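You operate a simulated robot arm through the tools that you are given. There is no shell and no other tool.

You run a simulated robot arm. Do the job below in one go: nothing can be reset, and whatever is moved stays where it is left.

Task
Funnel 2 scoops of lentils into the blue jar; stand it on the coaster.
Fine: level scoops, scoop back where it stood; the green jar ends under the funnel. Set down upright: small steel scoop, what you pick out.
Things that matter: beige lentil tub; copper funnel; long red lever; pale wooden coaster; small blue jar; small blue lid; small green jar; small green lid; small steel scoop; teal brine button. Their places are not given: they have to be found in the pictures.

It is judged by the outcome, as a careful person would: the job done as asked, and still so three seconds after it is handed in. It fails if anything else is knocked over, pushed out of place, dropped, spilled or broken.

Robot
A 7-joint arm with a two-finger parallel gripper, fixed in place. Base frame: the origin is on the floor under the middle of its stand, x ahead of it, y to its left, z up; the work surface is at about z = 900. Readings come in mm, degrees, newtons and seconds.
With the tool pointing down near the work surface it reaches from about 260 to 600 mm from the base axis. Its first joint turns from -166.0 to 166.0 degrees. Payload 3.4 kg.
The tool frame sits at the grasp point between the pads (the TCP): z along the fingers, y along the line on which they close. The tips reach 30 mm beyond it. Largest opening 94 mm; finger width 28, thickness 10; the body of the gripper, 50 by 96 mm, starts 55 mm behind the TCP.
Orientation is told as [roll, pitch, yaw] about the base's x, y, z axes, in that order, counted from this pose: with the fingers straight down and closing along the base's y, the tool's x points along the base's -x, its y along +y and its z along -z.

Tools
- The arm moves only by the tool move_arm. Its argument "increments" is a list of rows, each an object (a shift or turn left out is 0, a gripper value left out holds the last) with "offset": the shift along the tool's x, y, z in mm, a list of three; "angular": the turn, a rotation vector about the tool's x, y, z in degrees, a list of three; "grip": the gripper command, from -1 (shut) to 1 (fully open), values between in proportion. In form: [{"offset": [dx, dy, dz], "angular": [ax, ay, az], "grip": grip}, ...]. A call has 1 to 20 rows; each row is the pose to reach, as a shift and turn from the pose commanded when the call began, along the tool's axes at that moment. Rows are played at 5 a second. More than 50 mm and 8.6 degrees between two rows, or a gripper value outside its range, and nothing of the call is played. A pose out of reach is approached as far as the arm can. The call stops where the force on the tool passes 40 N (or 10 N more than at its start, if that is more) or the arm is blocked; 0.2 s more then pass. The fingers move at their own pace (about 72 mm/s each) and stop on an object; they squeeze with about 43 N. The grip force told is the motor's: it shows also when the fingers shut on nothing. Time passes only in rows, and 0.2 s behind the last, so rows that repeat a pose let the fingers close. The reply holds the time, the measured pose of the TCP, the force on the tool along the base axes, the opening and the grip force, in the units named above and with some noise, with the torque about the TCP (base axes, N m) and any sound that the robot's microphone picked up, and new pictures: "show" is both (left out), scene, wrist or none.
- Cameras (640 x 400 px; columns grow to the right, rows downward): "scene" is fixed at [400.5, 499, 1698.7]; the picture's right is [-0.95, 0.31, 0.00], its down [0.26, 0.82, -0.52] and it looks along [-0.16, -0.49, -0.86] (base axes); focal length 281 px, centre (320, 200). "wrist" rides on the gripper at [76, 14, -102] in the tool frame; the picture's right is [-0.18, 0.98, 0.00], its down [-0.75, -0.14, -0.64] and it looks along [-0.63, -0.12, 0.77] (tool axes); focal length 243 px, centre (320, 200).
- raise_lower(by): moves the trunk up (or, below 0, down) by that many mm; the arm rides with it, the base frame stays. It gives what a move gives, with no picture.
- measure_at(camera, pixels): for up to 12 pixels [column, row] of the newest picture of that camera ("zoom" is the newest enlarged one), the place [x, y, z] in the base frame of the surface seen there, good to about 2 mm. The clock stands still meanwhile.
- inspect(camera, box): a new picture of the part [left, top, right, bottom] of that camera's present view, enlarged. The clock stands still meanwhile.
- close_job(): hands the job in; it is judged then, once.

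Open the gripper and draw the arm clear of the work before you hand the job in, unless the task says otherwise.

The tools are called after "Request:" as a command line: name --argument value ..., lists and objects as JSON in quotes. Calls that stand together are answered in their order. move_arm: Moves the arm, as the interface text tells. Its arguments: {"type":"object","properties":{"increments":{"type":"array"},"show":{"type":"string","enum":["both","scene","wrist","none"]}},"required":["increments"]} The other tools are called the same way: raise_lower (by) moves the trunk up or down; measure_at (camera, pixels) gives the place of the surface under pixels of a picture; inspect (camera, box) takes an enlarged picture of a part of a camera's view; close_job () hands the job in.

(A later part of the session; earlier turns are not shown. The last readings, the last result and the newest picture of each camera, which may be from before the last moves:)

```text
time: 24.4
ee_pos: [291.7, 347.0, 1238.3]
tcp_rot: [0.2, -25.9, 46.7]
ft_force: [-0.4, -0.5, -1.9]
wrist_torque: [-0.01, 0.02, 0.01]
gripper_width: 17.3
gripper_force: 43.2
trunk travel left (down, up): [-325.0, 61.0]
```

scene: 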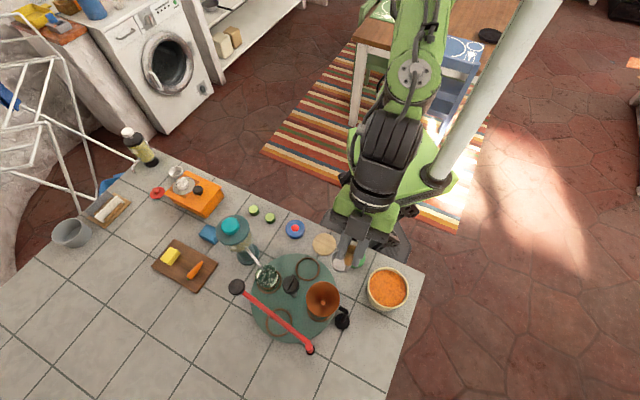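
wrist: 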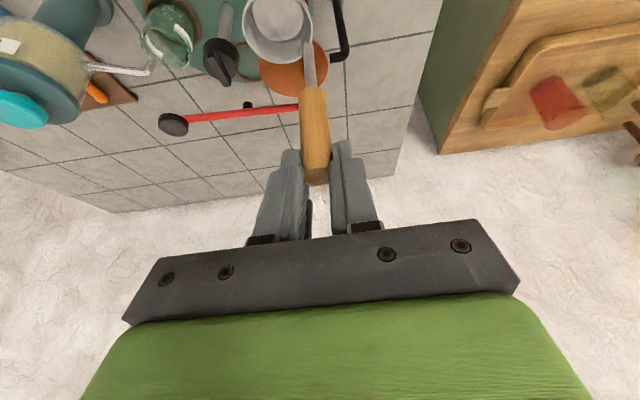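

The tool is at 26° tilt. I measure the handle and cup to see how vertical the scoop hangs.

Request:
measure_at --camera "wrist" --pixels '[[316, 175], [315, 140], [313, 100], [309, 75], [308, 50], [245, 30], [270, 60], [302, 15], [278, 20]]'

Request:
inspect --camera "scene" --box '[270, 210, 410, 330]'

```text
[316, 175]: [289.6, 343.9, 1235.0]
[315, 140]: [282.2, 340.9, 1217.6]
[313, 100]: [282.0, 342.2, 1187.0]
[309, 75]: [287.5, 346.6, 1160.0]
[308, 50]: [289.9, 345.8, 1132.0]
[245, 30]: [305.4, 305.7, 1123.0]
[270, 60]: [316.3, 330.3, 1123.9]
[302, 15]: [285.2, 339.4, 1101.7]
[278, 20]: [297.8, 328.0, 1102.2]
```

```text
3.33 times, centred on (340, 270) of scene
```

zoom: 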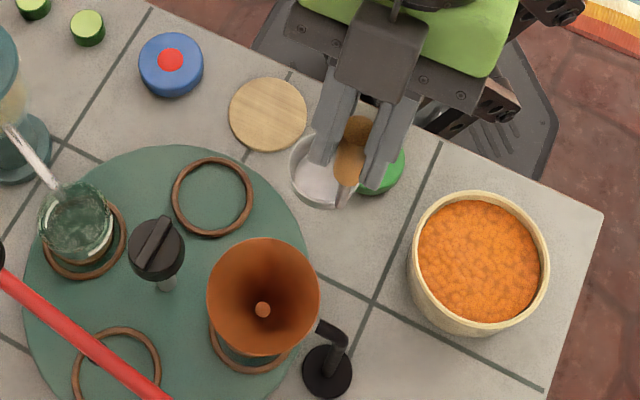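

The scoop hangs vertical with its handle at about (290,348). I carry it at this height to above its home spot, turning the yaw back to 56°.

Request:
move_arm --increments '[{"offset": [-8.6, 17, 4.2], "angular": [-0.5, 0, -1.08], "grip": -1}, {"offset": [-17.2, 34.1, 8.4], "angular": [-1.05, 0, -2.16]}, {"offset": [-25.8, 51.2, 12.6], "angular": [-1.6, 0, -3.2]}, {"offset": [-34.4, 68.2, 16.8], "angular": [-2.1, 0, -4.3]}, {"offset": [-43, 85.2, 20.9], "angular": [-2.6, 0, -5.4]}, {"offset": [-51.6, 102.3, 25.1], "angular": [-3.15, 0, -6.5]}, {"offset": [-60.2, 119.4, 29.3], "angular": [-3.7, 0, -7.55]}, {"offset": [-68.8, 136.4, 33.5], "angular": [-4.2, 0, -8.63]}, {"offset": [-68.8, 136.4, 33.5], "angular": [-4.2, 0, -8.63]}]'

```text
time: 26.4
ee_pos: [244.7, 494.8, 1238.0]
tcp_rot: [0.2, -26.0, 56.4]
ft_force: [-0.2, -0.1, -1.4]
wrist_torque: [0.03, 0.0, 0.03]
gripper_width: 17.1
gripper_force: 43.0
trunk travel left (down, up): [-325.0, 61.0]
```

scene: 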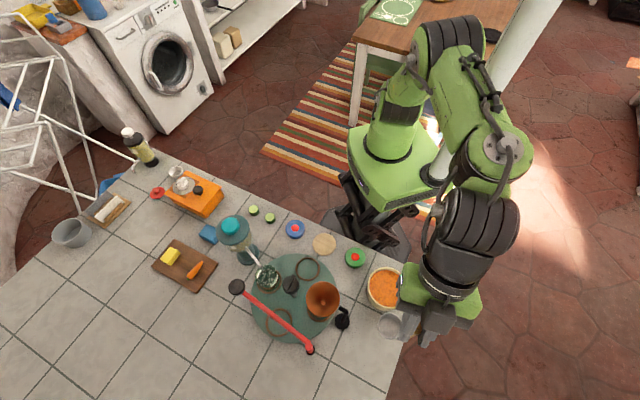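
wrist: 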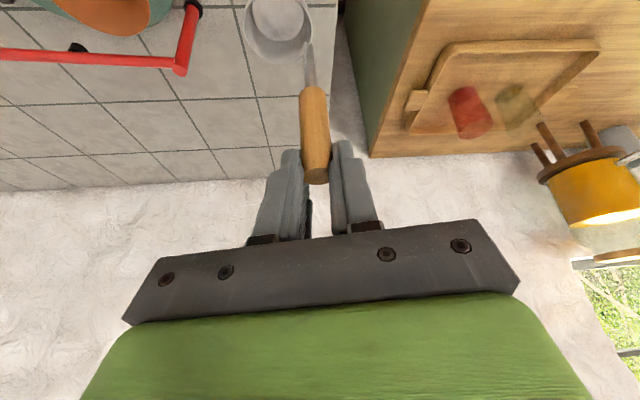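

It is above its home spot. I lower it 188 mm to just above the counter and look.

Request:
move_arm --increments '[{"offset": [13.1, 0, 27], "grip": -1}, {"offset": [26.3, 0, 53.9]}, {"offset": [39.4, 0, 80.9]}, {"offset": [52.6, 0, 107.9]}, {"offset": [65.7, 0, 134.9]}, {"offset": [74.5, 0, 152.8]}, {"offset": [82.3, 0, 169]}, {"offset": [82.3, 0, 169]}]'

```text
time: 28.2
ee_pos: [243.3, 495.3, 1051.5]
tcp_rot: [0.0, -26.1, 56.3]
ft_force: [0.0, 0.0, -0.8]
wrist_torque: [0.0, 0.02, 0.02]
gripper_width: 17.2
gripper_force: 42.8
trunk travel left (down, up): [-325.0, 61.0]
```

scene: 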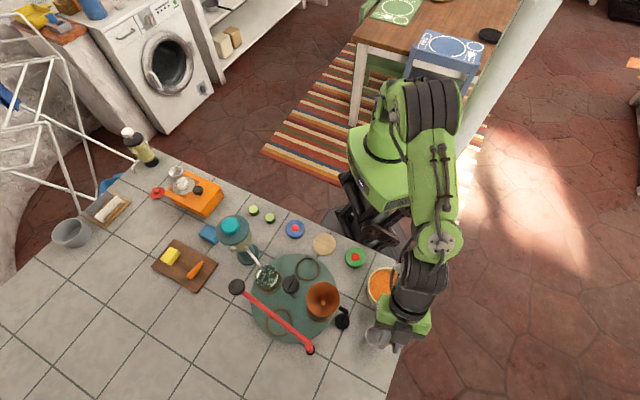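
wrist: 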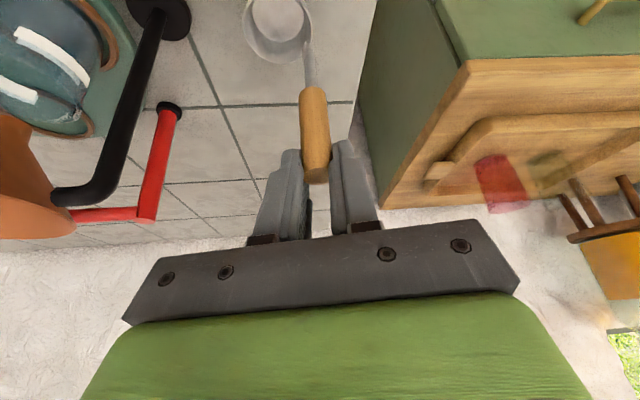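

Request:
measure_at --camera "wrist" --pixels '[[316, 173], [245, 30], [270, 60], [302, 40], [278, 20], [250, 50], [310, 70], [240, 90]]'

Request:
inspect --camera "wrist" --box '[220, 0, 360, 100]'

```text
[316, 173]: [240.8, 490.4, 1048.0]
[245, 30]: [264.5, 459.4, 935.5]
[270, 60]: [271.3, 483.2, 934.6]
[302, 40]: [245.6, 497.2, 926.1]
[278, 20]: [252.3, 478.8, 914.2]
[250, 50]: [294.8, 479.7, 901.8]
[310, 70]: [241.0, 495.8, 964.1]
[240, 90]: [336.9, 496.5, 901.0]
```

```text
4.00 times, centred on (290, 50) of wrist
```

zoom: 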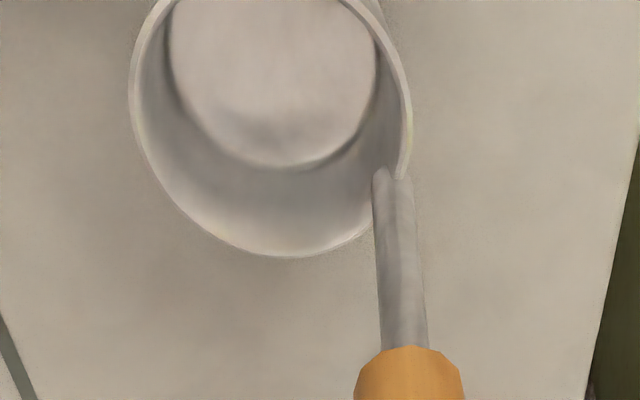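

The cup is about 9 mm above the counter; it may have twisted about the handle axis. I measure more rim points to know its exact place.

Request:
measure_at --camera "zoom" --pixels '[[131, 95], [160, 190], [220, 243], [290, 256], [360, 235], [409, 120], [400, 170], [395, 240], [260, 60], [145, 40], [385, 50]]'

```text
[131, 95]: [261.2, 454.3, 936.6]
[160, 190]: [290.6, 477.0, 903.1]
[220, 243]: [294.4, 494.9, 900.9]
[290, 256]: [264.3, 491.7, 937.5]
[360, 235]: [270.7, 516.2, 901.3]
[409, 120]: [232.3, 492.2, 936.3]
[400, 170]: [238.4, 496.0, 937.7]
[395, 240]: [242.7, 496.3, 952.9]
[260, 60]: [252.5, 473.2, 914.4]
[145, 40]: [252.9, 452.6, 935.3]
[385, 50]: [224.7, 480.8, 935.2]
```

The cup centre is at (248,475) with its rim level within 1°; it has twisted about 45° about the handle, which I will correct at the final set-down. I lower the last 10 mm onto the counter.

Request:
move_arm --increments '[{"offset": [1.75, 0, 3.6], "grip": -1}, {"offset": [3.5, 0, 7.2]}, {"offset": [3.9, 0, 8.1]}, {"offset": [4.4, 0, 9.0]}]' --show "wrist"

```text
time: 29.2
ee_pos: [244.2, 496.8, 1042.5]
tcp_rot: [0.2, -26.2, 56.2]
ft_force: [-1.6, -1.3, 6.7]
wrist_torque: [-0.38, 0.21, -0.04]
gripper_width: 17.1
gripper_force: 42.9
trunk travel left (down, up): [-325.0, 61.0]
```

wrist: 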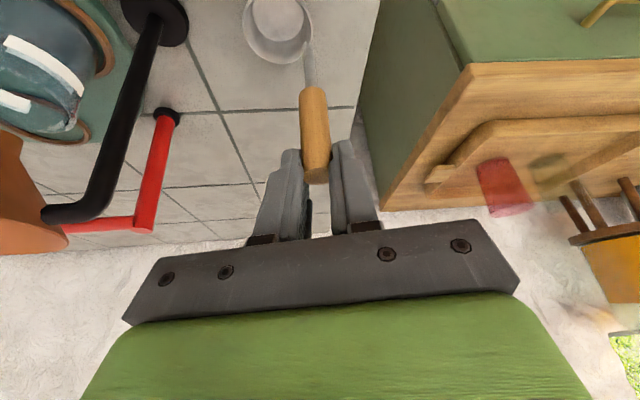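

Contact is felt (6.7 N upward). I open the fingers gently and withdraw along the tool axis.

Request:
move_arm --increments '[{"grip": -0.3}, {"grip": 0.1}, {"grip": 0.35}, {"offset": [0, 0, -15], "grip": 0.35}, {"offset": [0, 0, -50]}, {"offset": [0, 0, -90]}]'

```text
time: 30.6
ee_pos: [223.6, 462.1, 1122.2]
tcp_rot: [0.0, -26.2, 56.3]
ft_force: [-0.3, 0.4, -0.3]
wrist_torque: [0.01, -0.02, 0.03]
gripper_width: 63.3
gripper_force: 0.1
trunk travel left (down, up): [-325.0, 61.0]
```

scene: 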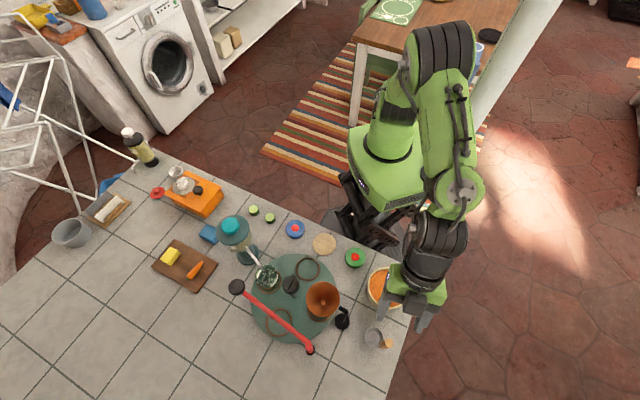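
wrist: 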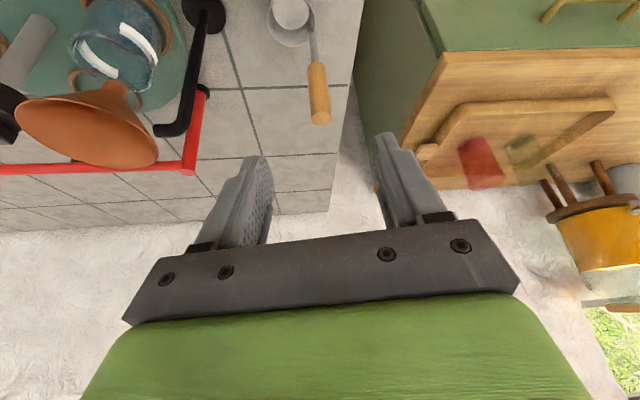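

The scoop stands upright at its spot. I straighten the tool to vertical above it, to regrasp with the closing direction in the tilt plane.

Request:
move_arm --increments '[{"offset": [-6.6, 0.5, 0], "angular": [0, 3.7, 0], "grip": 0.35}, {"offset": [-13.2, 0.9, 0], "angular": [0, 7.5, 0]}, {"offset": [-19.8, 1.4, 0], "angular": [0, 11.2, 0]}, {"offset": [-26.4, 1.8, 0], "angular": [0, 14.9, 0]}, {"offset": [-33, 2.3, 0], "angular": [0, 18.6, 0]}, {"offset": [-39.6, 2.7, 0], "angular": [0, 22.3, 0]}, {"offset": [-46.2, 3.2, 0.3], "angular": [0, 26.1, 0]}]' --show "wrist"

Request:
inspect --camera "wrist" --box '[250, 30, 390, 150]'

```text
time: 32.2
ee_pos: [242.2, 501.0, 1140.3]
tcp_rot: [0.1, 0.2, 56.3]
ft_force: [0.1, 0.6, 0.3]
wrist_torque: [-0.02, 0.03, -0.04]
gripper_width: 63.1
gripper_force: 0.1
trunk travel left (down, up): [-325.0, 61.0]
```

wrist: 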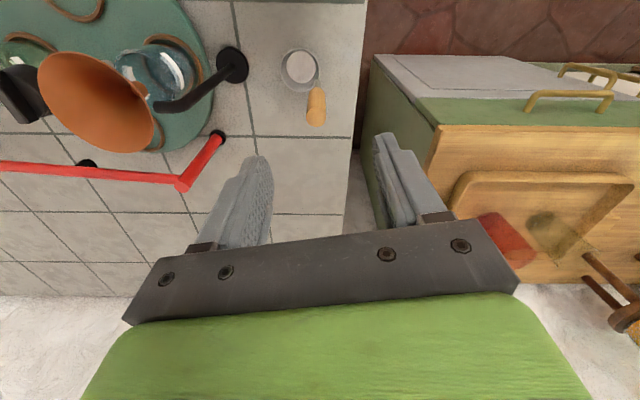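

```text
3.33 times, centred on (320, 90) of wrist
```

zoom: 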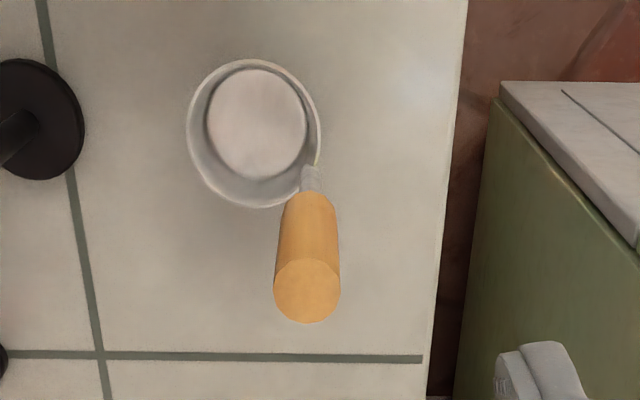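

Request:
measure_at --camera "zoom" --pixels '[[307, 292], [276, 292], [338, 292], [307, 262], [307, 320], [310, 180], [188, 130], [319, 130], [255, 206], [210, 180], [255, 62], [300, 80]]'

```text
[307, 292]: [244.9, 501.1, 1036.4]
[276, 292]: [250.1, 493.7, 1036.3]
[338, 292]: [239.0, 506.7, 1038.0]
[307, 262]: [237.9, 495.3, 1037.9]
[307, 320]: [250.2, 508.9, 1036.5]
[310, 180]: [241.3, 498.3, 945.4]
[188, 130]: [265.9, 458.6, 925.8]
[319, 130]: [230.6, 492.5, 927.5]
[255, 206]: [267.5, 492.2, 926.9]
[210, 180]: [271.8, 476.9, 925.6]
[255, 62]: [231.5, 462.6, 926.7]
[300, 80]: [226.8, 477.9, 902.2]
```

The handle top is at (244.4,501) and the cup direction is about −80°, so I turn to yaw 10 and descend to regrasp the wood with the pads facing along the cup direction.

Request:
move_arm --increments '[{"offset": [-0.4, -0.6, 0], "angular": [0, 0, 6], "grip": 0.35}, {"offset": [-0.8, -1.2, 0], "angular": [0, 0, 12]}, {"offset": [-0.8, -1.2, 0], "angular": [0, 0, 18]}, {"offset": [-0.8, -1.2, 0], "angular": [0, 0, 24]}, {"offset": [-0.8, -1.2, 0], "angular": [0, 0, 30]}, {"offset": [-0.8, -1.2, 0], "angular": [0, 0, 36]}, {"offset": [-0.8, -1.2, 0], "angular": [0, 0, 42]}, {"offset": [-0.8, -1.2, 0], "angular": [0, 0, 46.3]}]' --show "wrist"

Request:
inspect --camera "wrist" --box '[220, 30, 440, 200]'

```text
time: 34.0
ee_pos: [243.6, 499.2, 1141.9]
tcp_rot: [-0.1, 0.1, 10.1]
ft_force: [-0.5, -0.4, -0.3]
wrist_torque: [0.03, 0.02, -0.02]
gripper_width: 63.6
gripper_force: 0.2
trunk travel left (down, up): [-325.0, 61.0]
```

wrist: 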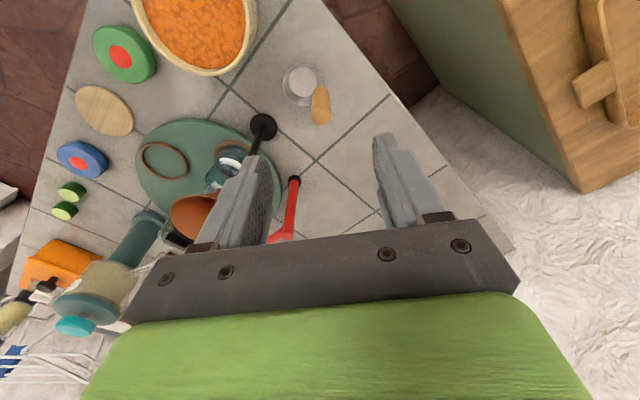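

```text
2.35 times, centred on (330, 115) of wrist
```

zoom: 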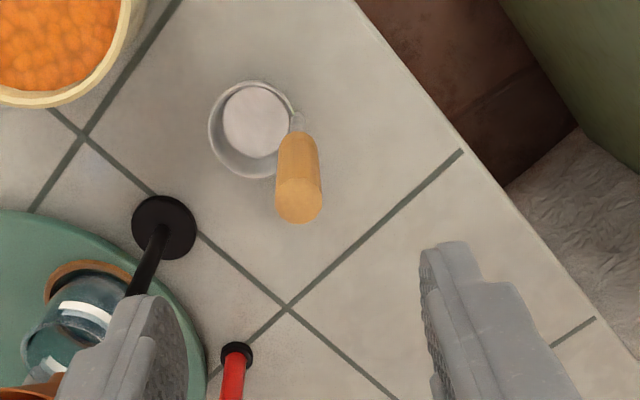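

The handle top is exactly where the TCP axis projects (321,115). I descend 129 mm and close.

Request:
move_arm --increments '[{"offset": [0, 0, 30], "grip": 0.35}, {"offset": [0, 0, 60]}, {"offset": [0, 0, 90]}, {"offset": [0, 0, 115]}, {"offset": [0, 0, 130]}, {"offset": [0, 0, 130], "grip": -1}, {"offset": [0, 0, 130], "grip": -1}, {"offset": [0, 0, 130], "grip": -1}, {"offset": [0, 0, 130], "grip": -1}]'

```text
time: 36.0
ee_pos: [243.4, 499.6, 1012.2]
tcp_rot: [0.1, 0.0, 10.1]
ft_force: [0.4, 0.6, -0.5]
wrist_torque: [0.02, 0.02, 0.01]
gripper_width: 17.0
gripper_force: 43.1
trunk travel left (down, up): [-325.0, 61.0]
```

scene: 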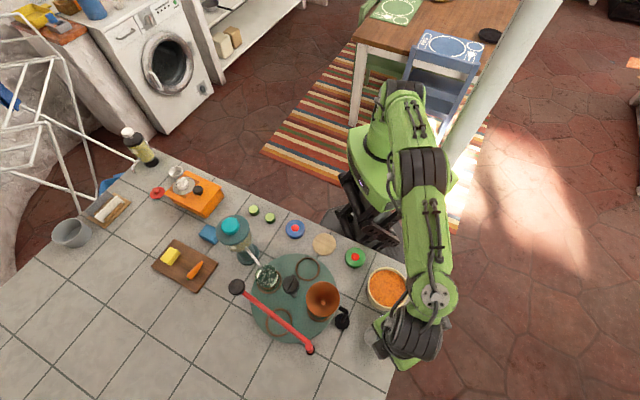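
wrist: 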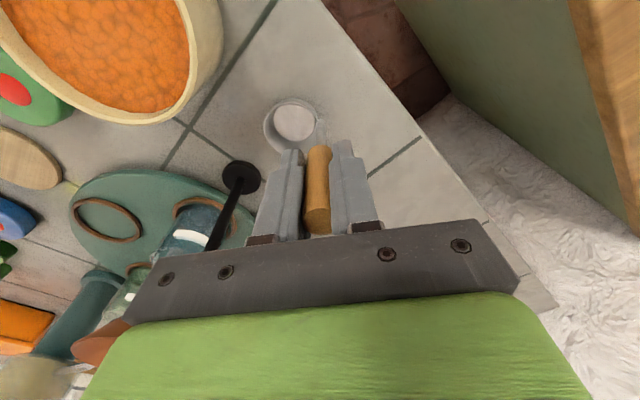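

Regrasped firmly. I lift it well up and carry it over the funnel again, high this time, for a slow dry tilt with the new grip.

Request:
move_arm --increments '[{"offset": [0, 0, -20], "grip": -1}, {"offset": [0, 0, -55]}, {"offset": [0, 0, -90]}, {"offset": [0, 0, -130]}, {"offset": [0, 0, -170]}, {"offset": [0, 0, -212]}, {"offset": [0, 0, -254]}, {"offset": [-12.8, -11, -254], "angular": [0, 0, 5.3]}, {"offset": [-25.6, -22, -254], "angular": [0, 0, 10.6]}, {"offset": [-38.3, -33.1, -254], "angular": [0, 0, 16]}, {"offset": [-51.1, -44.1, -254], "angular": [0, 0, 21.3]}, {"offset": [-63.9, -55.1, -254], "angular": [0, 0, 26.6]}, {"offset": [-76.7, -66.1, -254], "angular": [0, 0, 31.9]}, {"offset": [-89.5, -77.1, -254], "angular": [0, 0, 37.2]}, {"offset": [-102.2, -88.2, -254], "angular": [0, 0, 42.6]}, {"offset": [-115, -99.2, -254], "angular": [0, 0, 47.9]}, {"offset": [-127.8, -110.2, -254], "angular": [0, 0, 53.2]}, {"offset": [-127.8, -110.2, -254], "angular": [0, 0, 53.2]}]'

```text
time: 39.8
ee_pos: [363.0, 395.4, 1255.7]
tcp_rot: [-0.1, 0.1, -43.3]
ft_force: [0.8, -0.4, -1.5]
wrist_torque: [0.06, -0.01, -0.01]
gripper_width: 17.4
gripper_force: 42.7
out of reach, approached as far as the arm can: row 6, 7, 8, 9, 10, 11, 12, 13, 14, 15, 16, 17, 18
trunk travel left (down, up): [-325.0, 61.0]
```

scene: 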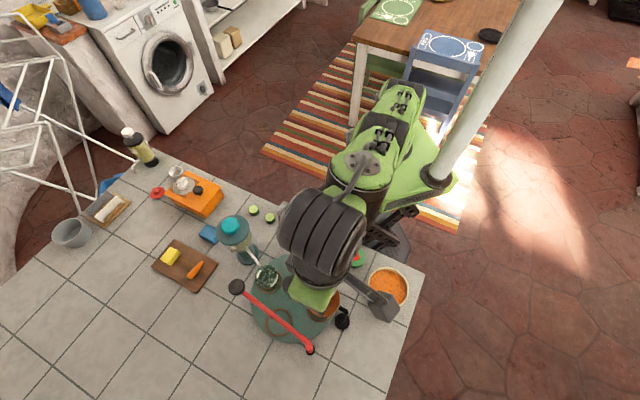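
wrist: 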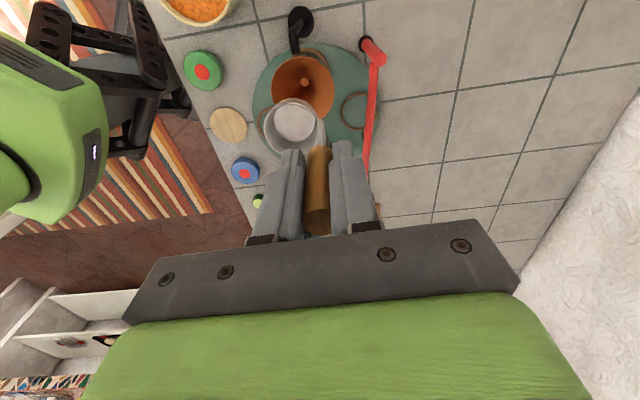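

The arm could not reach that height (stopped at z 1256, x 363). I come down by 60 mm to be within reach and check the commanded pose.

Request:
move_arm --increments '[{"offset": [0, 0, 20], "grip": -1}, {"offset": [0, 0, 40]}, {"offset": [0, 0, 60]}, {"offset": [0, 0, 60]}]' --show "wrist"

```text
time: 40.8
ee_pos: [362.8, 396.2, 1195.0]
tcp_rot: [-0.1, 0.0, -43.0]
ft_force: [0.2, -0.1, -1.1]
wrist_torque: [-0.01, -0.01, 0.0]
gripper_width: 17.2
gripper_force: 43.0
trunk travel left (down, up): [-325.0, 61.0]
```

wrist: 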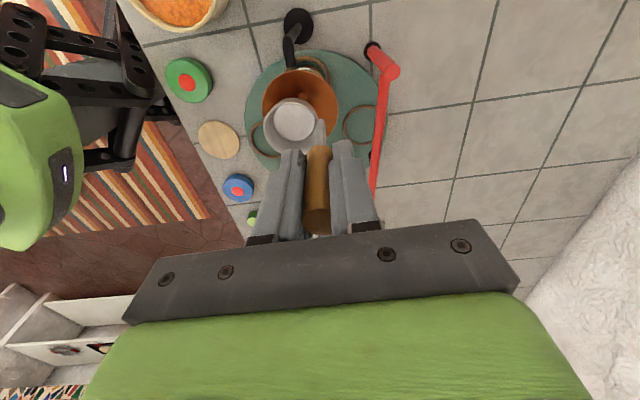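

The commanded pose follows. I tilt slowly about the tool's x axis now, 5° per row up to 50°, with the lip held about 60 mm above the funnel rim.

Request:
move_arm --increments '[{"offset": [-2, 22.9, -14], "angular": [-5, 0, 0], "grip": -1}, {"offset": [-4, 15, -17.2], "angular": [-10, 0, 0]}, {"offset": [-5, 6.6, -19.8], "angular": [-15, 0, 0]}, {"offset": [-6, -1.8, -21.6], "angular": [-20, 0, 0]}, {"offset": [-7, -10.3, -22.6], "angular": [-25, 0, 0]}, {"offset": [-7, -19, -23], "angular": [-30, 0, 0]}, {"offset": [-7, -27.6, -22.6], "angular": [-35, 0, 0]}, {"offset": [-7, -36.2, -21.4], "angular": [-40, 0, 0]}, {"offset": [-7, -44.6, -19.4], "angular": [-45, 0, 0]}, {"offset": [-7, -52.8, -16.8], "angular": [-50, 0, 0]}]'

```text
time: 43.0
ee_pos: [333.4, 352.6, 1212.8]
tcp_rot: [50.1, 0.2, -43.1]
ft_force: [-0.8, 0.2, -0.5]
wrist_torque: [0.0, 0.06, 0.01]
gripper_width: 17.2
gripper_force: 43.2
trunk travel left (down, up): [-325.0, 61.0]
```

scene: 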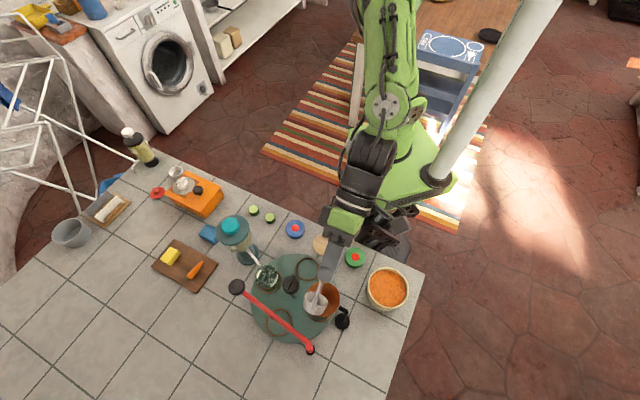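
wrist: 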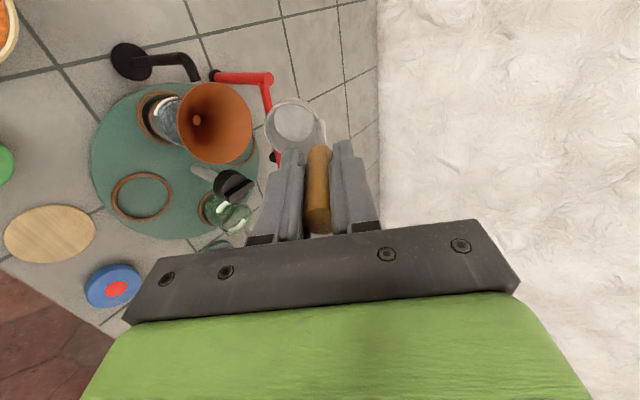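

The handle stays aligned with the tool now. I continue the slow dry tilt to 105°, watching for reach limits.

Request:
move_arm --increments '[{"offset": [0, -7.7, -3.9], "angular": [-5, 0, 0], "grip": -1}, {"offset": [0, -15.7, -7.2], "angular": [-10, 0, 0]}, {"offset": [0, -23.9, -9.7], "angular": [-15, 0, 0]}, {"offset": [0, -32.4, -11.5], "angular": [-20, 0, 0]}, {"offset": [0, -40.9, -12.7], "angular": [-25, 0, 0]}, {"offset": [0, -49.5, -13], "angular": [-30, 0, 0]}, {"offset": [0, -58.2, -12.5], "angular": [-35, 0, 0]}, {"offset": [0, -66.7, -11.4], "angular": [-40, 0, 0]}, {"offset": [0, -75.2, -9.5], "angular": [-45, 0, 0]}, {"offset": [0, -83.3, -6.9], "angular": [-50, 0, 0]}, {"offset": [0, -91.4, -3.4], "angular": [-55, 0, 0]}]'

```text
time: 45.4
ee_pos: [287.9, 339.4, 1136.6]
tcp_rot: [97.3, -0.1, -41.6]
ft_force: [-1.0, 0.1, -0.7]
wrist_torque: [-0.08, 0.06, -0.04]
gripper_width: 17.4
gripper_force: 43.2
out of reach, approached as far as the arm can: row 5, 6, 7, 8, 9, 10, 11
trunk travel left (down, up): [-325.0, 61.0]
```

scene: 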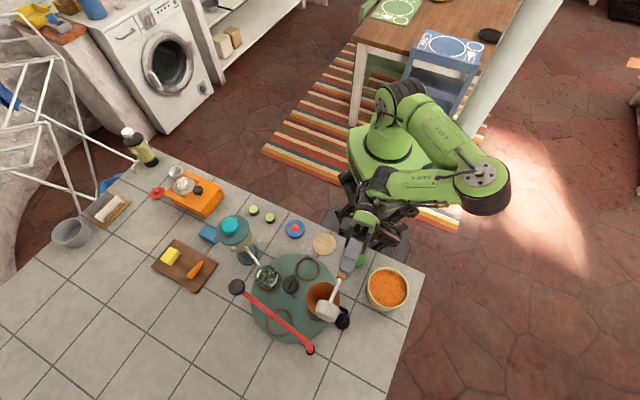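
wrist: 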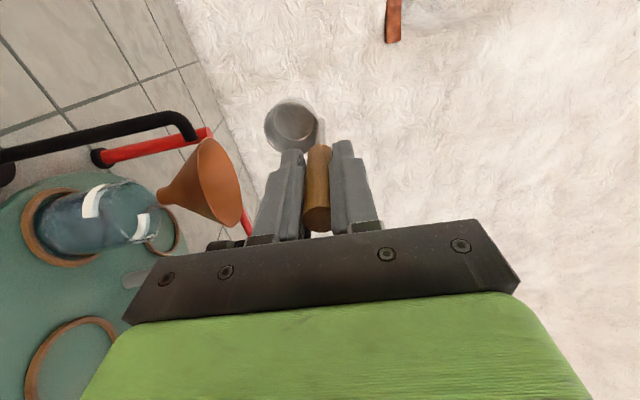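

Tilting outward runs out of reach beyond about 70° (the elbow swung out); the grip itself held well. I back out: raise 45 mm, then untilt slowly to 30°.

Request:
move_arm --increments '[{"offset": [0, 22, 3], "angular": [0, 0, 0], "grip": -1}, {"offset": [0, 44.6, 5.7], "angular": [4, 0, 0]}, {"offset": [-1.5, 45, 10], "angular": [8, 0, 0]}, {"offset": [-3, 45, 15], "angular": [12, 0, 0]}, {"offset": [-4.5, 45, 20], "angular": [16, 0, 0]}, {"offset": [-6, 45, 25], "angular": [20, 0, 0]}, {"offset": [-7.5, 46, 30], "angular": [24, 0, 0]}, {"offset": [-9, 46, 35], "angular": [28, 0, 0]}, {"offset": [-10.5, 47, 40], "angular": [32, 0, 0]}, {"offset": [-12, 47, 45], "angular": [36, 0, 0]}, {"offset": [-13.5, 48, 50], "angular": [40, 0, 0]}, {"offset": [-15, 48, 54], "angular": [44, 0, 0]}, {"offset": [-16.5, 49, 58], "angular": [48, 0, 0]}, {"offset": [-18, 49, 62], "angular": [52, 0, 0]}, {"offset": [-19, 50, 65], "angular": [57, 0, 0]}, {"offset": [-20, 51, 67], "angular": [62, 0, 0]}, {"offset": [-20.7, 52, 69], "angular": [67, 0, 0]}]'

```text
time: 49.0
ee_pos: [345.9, 371.5, 1197.9]
tcp_rot: [30.1, 0.2, -41.6]
ft_force: [0.7, -0.2, -1.1]
wrist_torque: [-0.02, 0.05, -0.05]
gripper_width: 17.5
gripper_force: 43.0
out of reach, approached as far as the arm can: row 1, 2, 3, 4
trunk travel left (down, up): [-325.0, 61.0]
```

scene: 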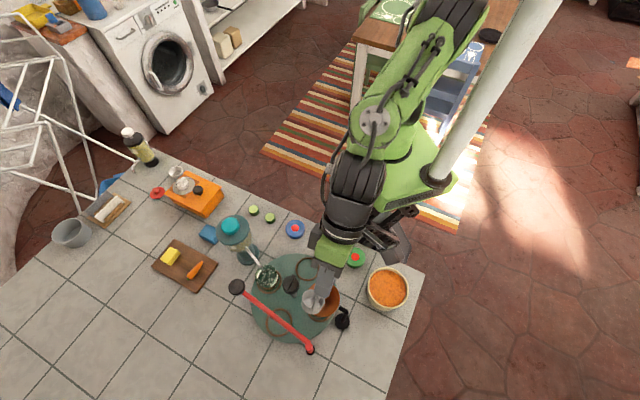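
wrist: 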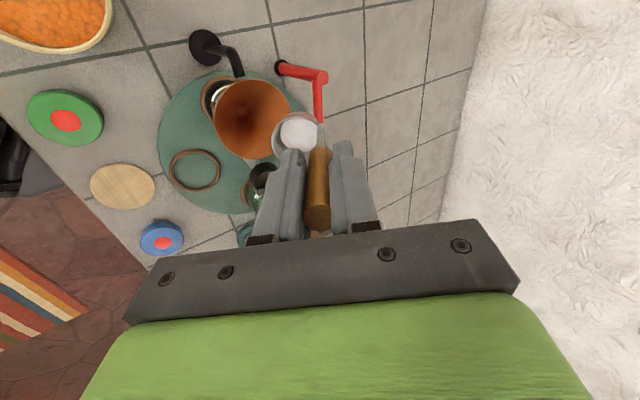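

Back at 30° tilt with a normal elbow. Now I turn about the vertical so that the tilt direction is +y (yaw 0), where the wrist stays farther from the base, keeping the lip over the funnel.

Request:
move_arm --increments '[{"offset": [-0.3, 1.1, 0.6], "angular": [0, 2.6, -4.5], "grip": -1}, {"offset": [-0.7, 2.3, 1.3], "angular": [0, 5.2, -9]}, {"offset": [-1, 3.4, 1.9], "angular": [0, 7.8, -13.5]}, {"offset": [-1.3, 4.5, 2.6], "angular": [0, 10.4, -18]}, {"offset": [-1.7, 5.7, 3.2], "angular": [0, 13, -22.5]}, {"offset": [-2, 6.8, 3.9], "angular": [0, 15.6, -27]}, {"offset": [-2.4, 7.9, 4.5], "angular": [0, 18.2, -31.5]}, {"offset": [-2.7, 9.1, 5.2], "angular": [0, 20.8, -36]}, {"offset": [-2.7, 9.1, 5.2], "angular": [0, 20.8, -36]}]'

```text
time: 51.0
ee_pos: [353.1, 377.3, 1197.5]
tcp_rot: [30.3, 0.0, 0.0]
ft_force: [0.2, 0.5, -1.1]
wrist_torque: [-0.03, 0.0, 0.0]
gripper_width: 17.2
gripper_force: 43.0
trunk travel left (down, up): [-325.0, 61.0]
```

scene: 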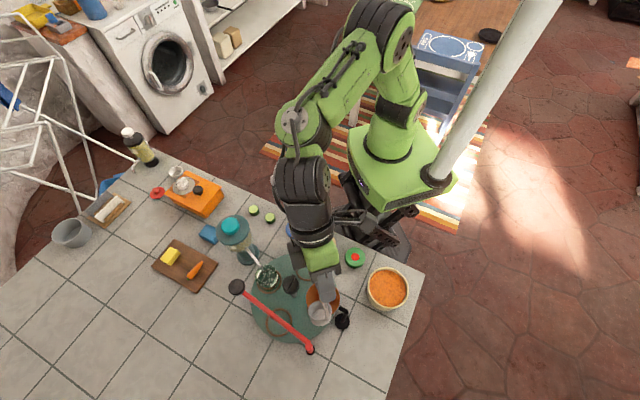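
wrist: 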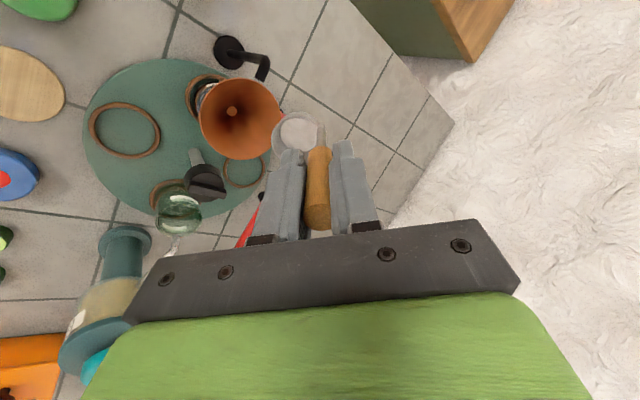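

The pose at yaw 0 is reached exactly. I continue the dry tilt in this direction from 30° to 75°.

Request:
move_arm --increments '[{"offset": [0, -7.6, -4], "angular": [-5, 0, 0], "grip": -1}, {"offset": [0, -15.7, -7.2], "angular": [-10, 0, 0]}, {"offset": [0, -24, -9.7], "angular": [-15, 0, 0]}, {"offset": [0, -32.4, -11.5], "angular": [-20, 0, 0]}, {"offset": [0, -41, -12.6], "angular": [-25, 0, 0]}, {"offset": [0, -49.6, -12.9], "angular": [-30, 0, 0]}, {"offset": [0, -58.2, -12.5], "angular": [-35, 0, 0]}, {"offset": [0, -66.7, -11.3], "angular": [-40, 0, 0]}, {"offset": [0, -75.1, -9.4], "angular": [-45, 0, 0]}]'

```text
time: 53.0
ee_pos: [355.5, 308.8, 1168.8]
tcp_rot: [75.5, 0.0, -0.1]
ft_force: [0.2, 0.6, -1.1]
wrist_torque: [-0.07, 0.01, 0.04]
gripper_width: 17.4
gripper_force: 43.0
trunk travel left (down, up): [-325.0, 61.0]
```

scene: 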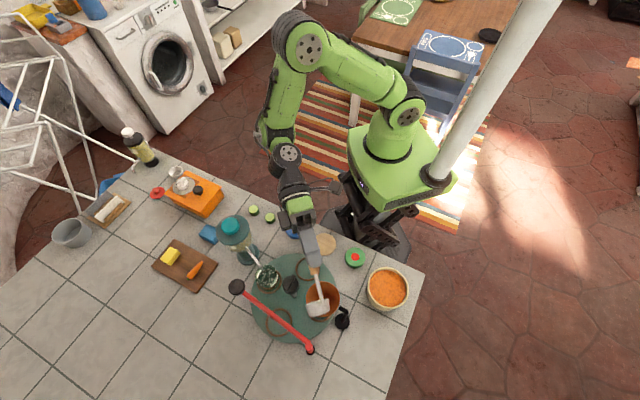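
wrist: 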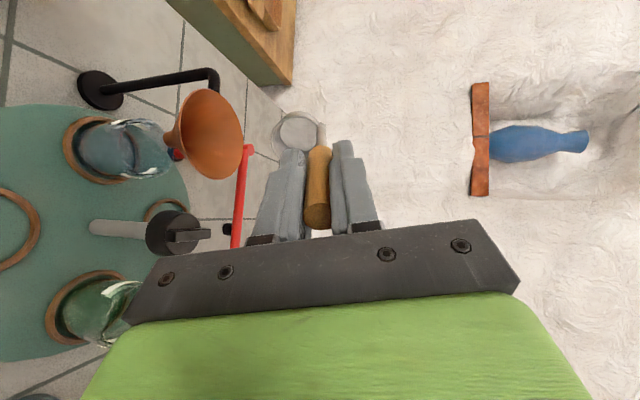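

It works well in this direction: tilt 75°, no reach problem. I continue to 110°.

Request:
move_arm --increments '[{"offset": [0, -7.7, -3.9], "angular": [-5, 0, 0], "grip": -1}, {"offset": [0, -15.7, -7.2], "angular": [-10, 0, 0]}, {"offset": [0, -23.9, -9.7], "angular": [-15, 0, 0]}, {"offset": [0, -32.4, -11.6], "angular": [-20, 0, 0]}, {"offset": [0, -40.9, -12.7], "angular": [-25, 0, 0]}, {"offset": [0, -49.7, -13], "angular": [-30, 0, 0]}, {"offset": [0, -58.2, -12.6], "angular": [-35, 0, 0]}]'

```text
time: 54.6
ee_pos: [354.3, 280.9, 1116.4]
tcp_rot: [110.4, 0.0, -0.1]
ft_force: [-0.4, 0.4, -1.5]
wrist_torque: [-0.07, 0.0, 0.02]
gripper_width: 17.2
gripper_force: 43.1
trunk travel left (down, up): [-325.0, 61.0]
```

scene: 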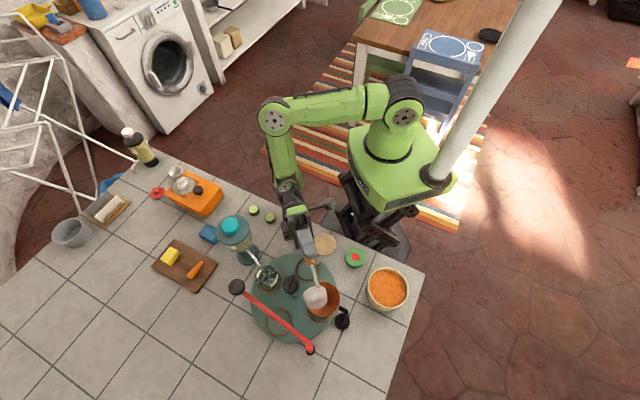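
wrist: 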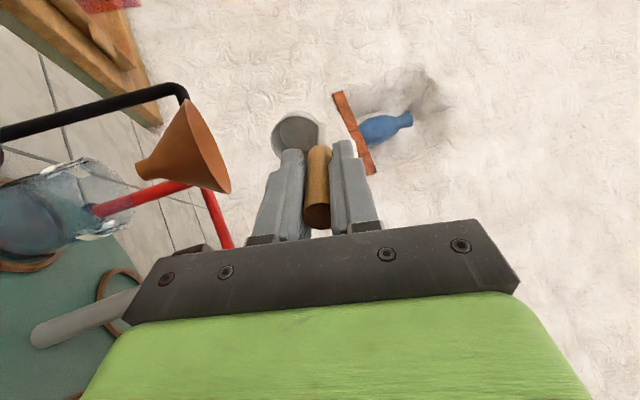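

At 110° all is fine. I check in a zoom that the pouring lip is over the funnel's mouth.

Request:
inspect --camera "scene" --box '[280, 240, 370, 340]'

Request:
inspect --camera "wrist" --box '[120, 80, 340, 240]'

```text
4.00 times, centred on (325, 290) of scene
```

zoom: 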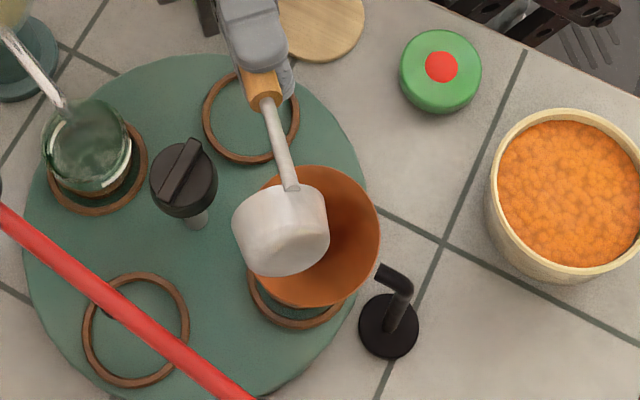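

```text
2.50 times, centred on (230, 160) of wrist
```

zoom: 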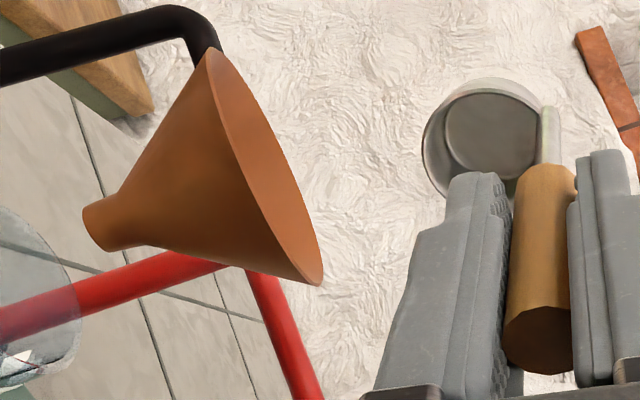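

I measure points on the tilted cup to know exactly where its lip is.

Request:
measure_at --camera "scene" --pixels '[[305, 296], [315, 289], [326, 292], [317, 287], [310, 302], [320, 305], [327, 300], [312, 268], [303, 300]]'

Request:
measure_at --camera "wrist" --pixels '[[280, 125], [277, 135], [285, 145], [300, 113], [297, 130], [316, 125]]'

```text
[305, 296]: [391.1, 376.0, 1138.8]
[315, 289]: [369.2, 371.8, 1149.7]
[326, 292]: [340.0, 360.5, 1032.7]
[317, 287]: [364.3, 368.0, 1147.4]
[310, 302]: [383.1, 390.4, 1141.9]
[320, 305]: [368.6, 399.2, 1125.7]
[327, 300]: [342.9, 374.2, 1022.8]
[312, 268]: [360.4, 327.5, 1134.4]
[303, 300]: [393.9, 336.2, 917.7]
```

```text
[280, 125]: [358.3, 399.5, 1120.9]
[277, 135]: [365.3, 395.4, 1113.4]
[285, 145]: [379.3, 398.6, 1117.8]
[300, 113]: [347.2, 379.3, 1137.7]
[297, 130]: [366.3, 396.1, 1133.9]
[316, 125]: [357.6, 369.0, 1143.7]
```

The cup seems to sit a bit off the tilt plane (towards +x). I take a closer zoom to find the lip's actual place.

Request:
inspect --camera "wrist" --box '[255, 95, 345, 165]'

```text
5.71 times, centred on (300, 130) of wrist
```

zoom: 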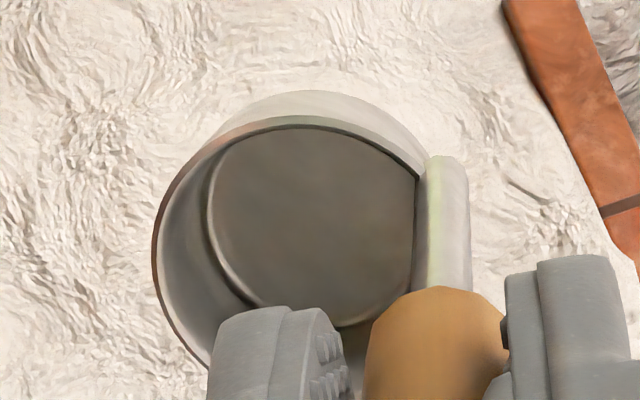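

Request:
measure_at --camera "zoom" --pixels '[[154, 245], [160, 290], [165, 205], [190, 345], [200, 158], [245, 128], [300, 120], [360, 132], [405, 158], [445, 200], [310, 210], [230, 180]]'

```text
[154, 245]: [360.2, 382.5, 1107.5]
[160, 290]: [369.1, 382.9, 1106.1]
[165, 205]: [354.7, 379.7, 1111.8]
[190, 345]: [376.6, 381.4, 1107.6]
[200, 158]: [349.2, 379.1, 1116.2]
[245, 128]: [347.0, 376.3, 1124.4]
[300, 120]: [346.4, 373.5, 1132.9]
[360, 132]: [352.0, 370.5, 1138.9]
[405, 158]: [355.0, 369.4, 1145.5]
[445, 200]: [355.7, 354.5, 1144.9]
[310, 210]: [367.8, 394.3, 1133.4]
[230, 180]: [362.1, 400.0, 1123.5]
```

The lip's lowest point is at (368,383,1106), so the cup is offset by about 15 mm in x from the handle plane; I will account for that. Now I untilt back to upright along the same path.

Request:
move_arm --increments '[{"offset": [0, 8.7, 5], "angular": [6, 0, 0], "grip": -1}, {"offset": [0, 16.9, 10.9], "angular": [12, 0, 0]}, {"offset": [0, 24.5, 17.6], "angular": [18, 0, 0]}, {"offset": [0, 31.2, 25], "angular": [24, 0, 0]}, {"offset": [0, 37.2, 33.2], "angular": [30, 0, 0]}, {"offset": [0, 42.3, 41.9], "angular": [36, 0, 0]}, {"offset": [0, 46.4, 51.1], "angular": [42, 0, 0]}, {"offset": [0, 49.6, 60.7], "angular": [48, 0, 0]}, {"offset": [0, 51.7, 70.4], "angular": [54, 0, 0]}, {"offset": [0, 52.8, 80.5], "angular": [60, 0, 0]}, {"offset": [0, 52.9, 90.6], "angular": [66, 0, 0]}, {"offset": [0, 51.9, 100.6], "angular": [72, 0, 0]}, {"offset": [0, 49.8, 110.5], "angular": [78, 0, 0]}, {"offset": [0, 46.7, 120.1], "angular": [84, 0, 0]}, {"offset": [0, 42.7, 129.3], "angular": [90, 0, 0]}, {"offset": [0, 37.7, 138.1], "angular": [96, 0, 0]}, {"offset": [0, 31.8, 146.3], "angular": [102, 0, 0]}, {"offset": [0, 25.1, 153.8], "angular": [108, 0, 0]}, {"offset": [0, 22.3, 156.5], "angular": [110.3, 0, 0]}]'

```text
time: 58.6
ee_pos: [352.9, 419.0, 1192.6]
tcp_rot: [-0.2, 0.1, -0.1]
ft_force: [-0.8, -0.5, -1.2]
wrist_torque: [0.01, -0.04, -0.01]
gripper_width: 17.0
gripper_force: 43.3
trunk travel left (down, up): [-325.0, 61.0]
```

scene: 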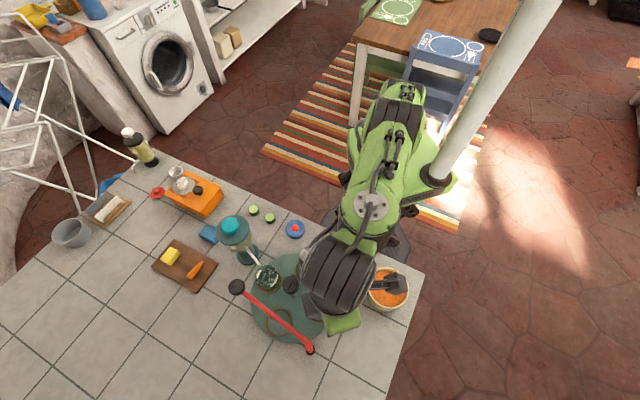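
wrist: 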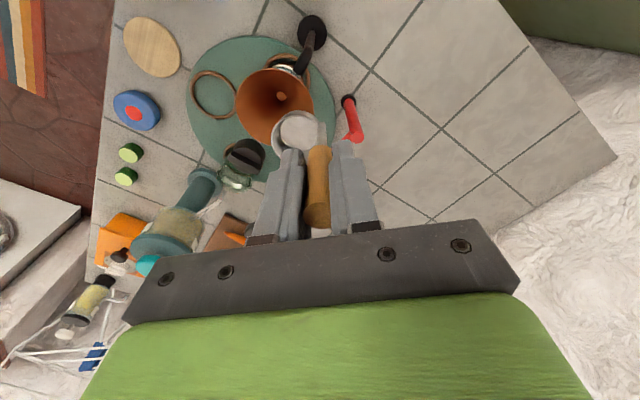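

Upright again. I measure the cup's rim relative to the TCP before dipping.

Request:
inspect --camera "wrist" --box '[255, 95, 345, 165]'

```text
5.71 times, centred on (300, 130) of wrist
```

zoom: 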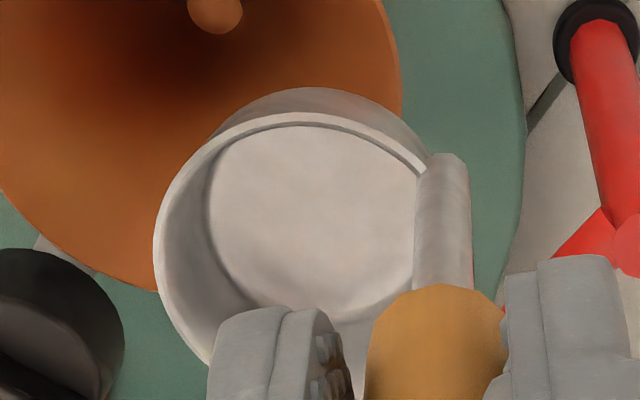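

Request:
measure_at --camera "zoom" --pixels '[[155, 245], [163, 290], [168, 205], [195, 350], [203, 158], [245, 130], [300, 118], [360, 132], [405, 155], [440, 200], [310, 210], [440, 165]]'

```text
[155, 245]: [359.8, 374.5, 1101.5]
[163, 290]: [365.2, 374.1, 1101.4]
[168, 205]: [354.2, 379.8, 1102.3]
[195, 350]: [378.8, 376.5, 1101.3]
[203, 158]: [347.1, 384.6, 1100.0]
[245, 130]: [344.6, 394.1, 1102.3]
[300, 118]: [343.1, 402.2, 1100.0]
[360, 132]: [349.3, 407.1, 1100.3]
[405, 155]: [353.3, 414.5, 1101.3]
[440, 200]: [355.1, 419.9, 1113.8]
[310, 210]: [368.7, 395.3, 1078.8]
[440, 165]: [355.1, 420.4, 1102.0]
```

The cup centre is offset (+14,−21,−91) from the TCP, rim level. Now I measure the tub's rim and lentil surface in a scene zoom.

Request:
inspect --camera "scene" --box '[345, 245, 435, 330]'

```text
4.71 times, centred on (390, 288) of scene
```

zoom: 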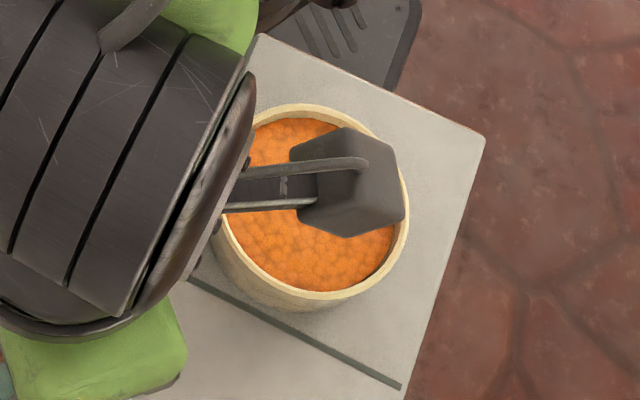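

Request:
measure_at --camera "zoom" --pixels '[[300, 107], [406, 215], [310, 296], [226, 225], [390, 265], [380, 255], [310, 286], [300, 250], [330, 270], [270, 240], [350, 128]]'

```text
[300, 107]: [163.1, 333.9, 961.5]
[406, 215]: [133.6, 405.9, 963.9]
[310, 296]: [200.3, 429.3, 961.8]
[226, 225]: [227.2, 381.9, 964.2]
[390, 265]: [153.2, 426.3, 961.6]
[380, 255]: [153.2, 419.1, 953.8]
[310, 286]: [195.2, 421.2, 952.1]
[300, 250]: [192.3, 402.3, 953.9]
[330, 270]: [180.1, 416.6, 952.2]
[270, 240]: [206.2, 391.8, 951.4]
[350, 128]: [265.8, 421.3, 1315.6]
```

The tub centre is (178.5,381.5), rim z 963, lentils at z 952. I move the cup over its centre at a safe height.

Request:
move_arm --increments '[{"offset": [31, -3, 0], "grip": -1}, {"offset": [63, -6, 0]}, {"offset": [94, -8, 0]}, {"offset": [126, -11, 10]}, {"offset": [157, -14, 30]}, {"offset": [180, -16, 50]}, {"offset": [188.5, -16.5, 70]}, {"offset": [188.5, -16.5, 90]}, {"offset": [188.5, -16.5, 90]}]'

```text
time: 60.6
ee_pos: [165.2, 405.4, 1099.7]
tcp_rot: [0.0, 0.0, 0.0]
ft_force: [-0.3, 0.6, -1.5]
wrist_torque: [-0.01, 0.03, -0.01]
gripper_width: 17.2
gripper_force: 43.2
trunk travel left (down, up): [-325.0, 61.0]
```

scene: 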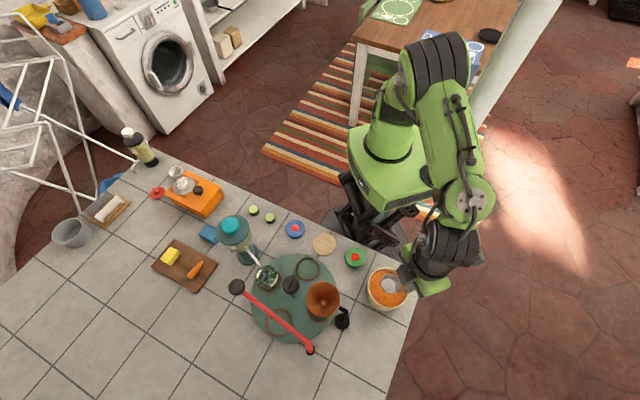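
wrist: 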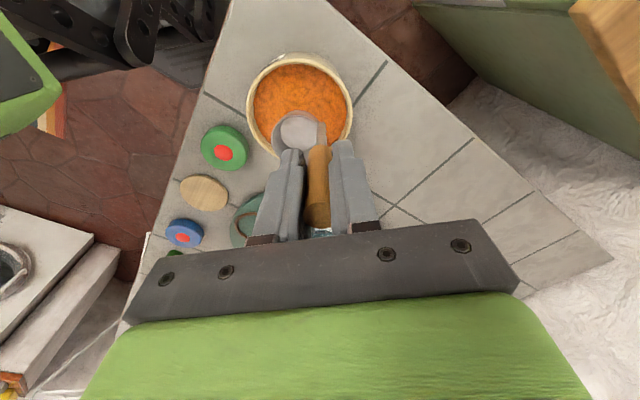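

The cup hangs over the tub. I measure the cup rim and tub rim from here to confirm it is centred.

Request:
inspect --camera "wrist" --box '[235, 45, 365, 165]'

Request:
measure_at --camera "wrist" --pixels '[[275, 137], [281, 119], [298, 113], [312, 117], [280, 150], [298, 132], [248, 100], [300, 56], [352, 100], [300, 80]]'

```text
3.33 times, centred on (300, 105) of wrist
```

zoom: 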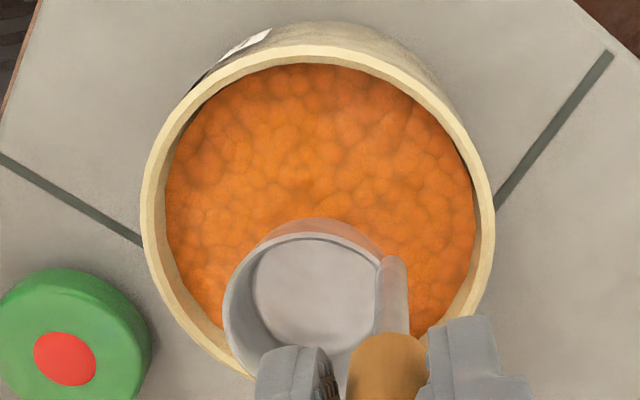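

```text
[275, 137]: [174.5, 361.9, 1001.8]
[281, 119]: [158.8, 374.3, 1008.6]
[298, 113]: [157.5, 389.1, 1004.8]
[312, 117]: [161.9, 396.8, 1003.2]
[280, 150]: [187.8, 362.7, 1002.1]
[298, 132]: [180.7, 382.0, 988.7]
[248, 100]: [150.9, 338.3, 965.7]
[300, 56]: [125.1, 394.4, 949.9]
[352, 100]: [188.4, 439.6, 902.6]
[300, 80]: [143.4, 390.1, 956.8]
```

The cup is centred over the tub with its rim at z≈1002. I lower it slowly into the lentils by 58 mm, watching the force.

Request:
move_arm --increments '[{"offset": [0, 0, 12], "grip": -1}, {"offset": [0, 0, 24]}, {"offset": [0, 0, 34]}, {"offset": [0, 0, 42]}, {"offset": [0, 0, 50]}, {"offset": [0, 0, 54]}, {"offset": [0, 0, 58]}, {"offset": [0, 0, 58]}]'

```text
time: 62.4
ee_pos: [165.7, 403.1, 1044.1]
tcp_rot: [-0.1, 0.0, -0.1]
ft_force: [0.6, -0.8, -1.4]
wrist_torque: [0.02, 0.01, -0.01]
gripper_width: 17.5
gripper_force: 43.1
trunk travel left (down, up): [-325.0, 61.0]
```

scene: 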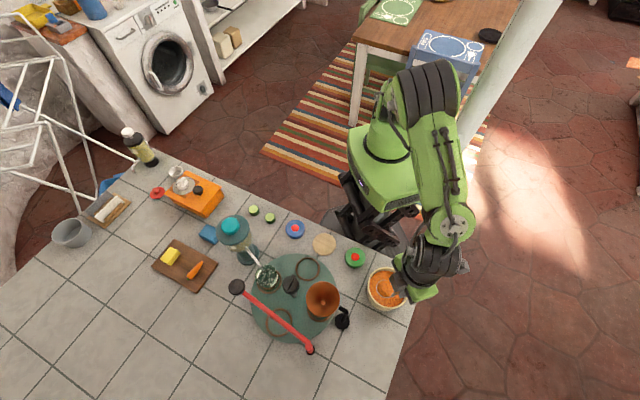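
wrist: 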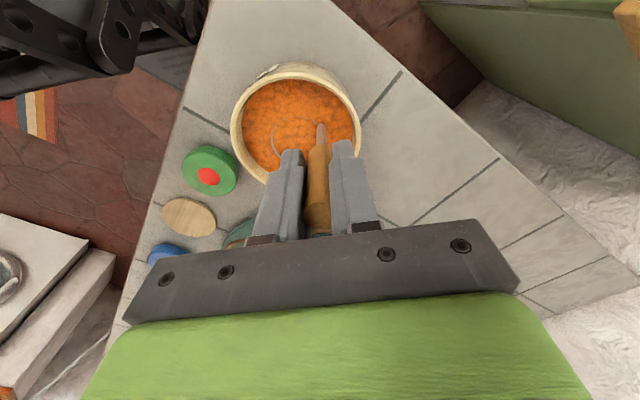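

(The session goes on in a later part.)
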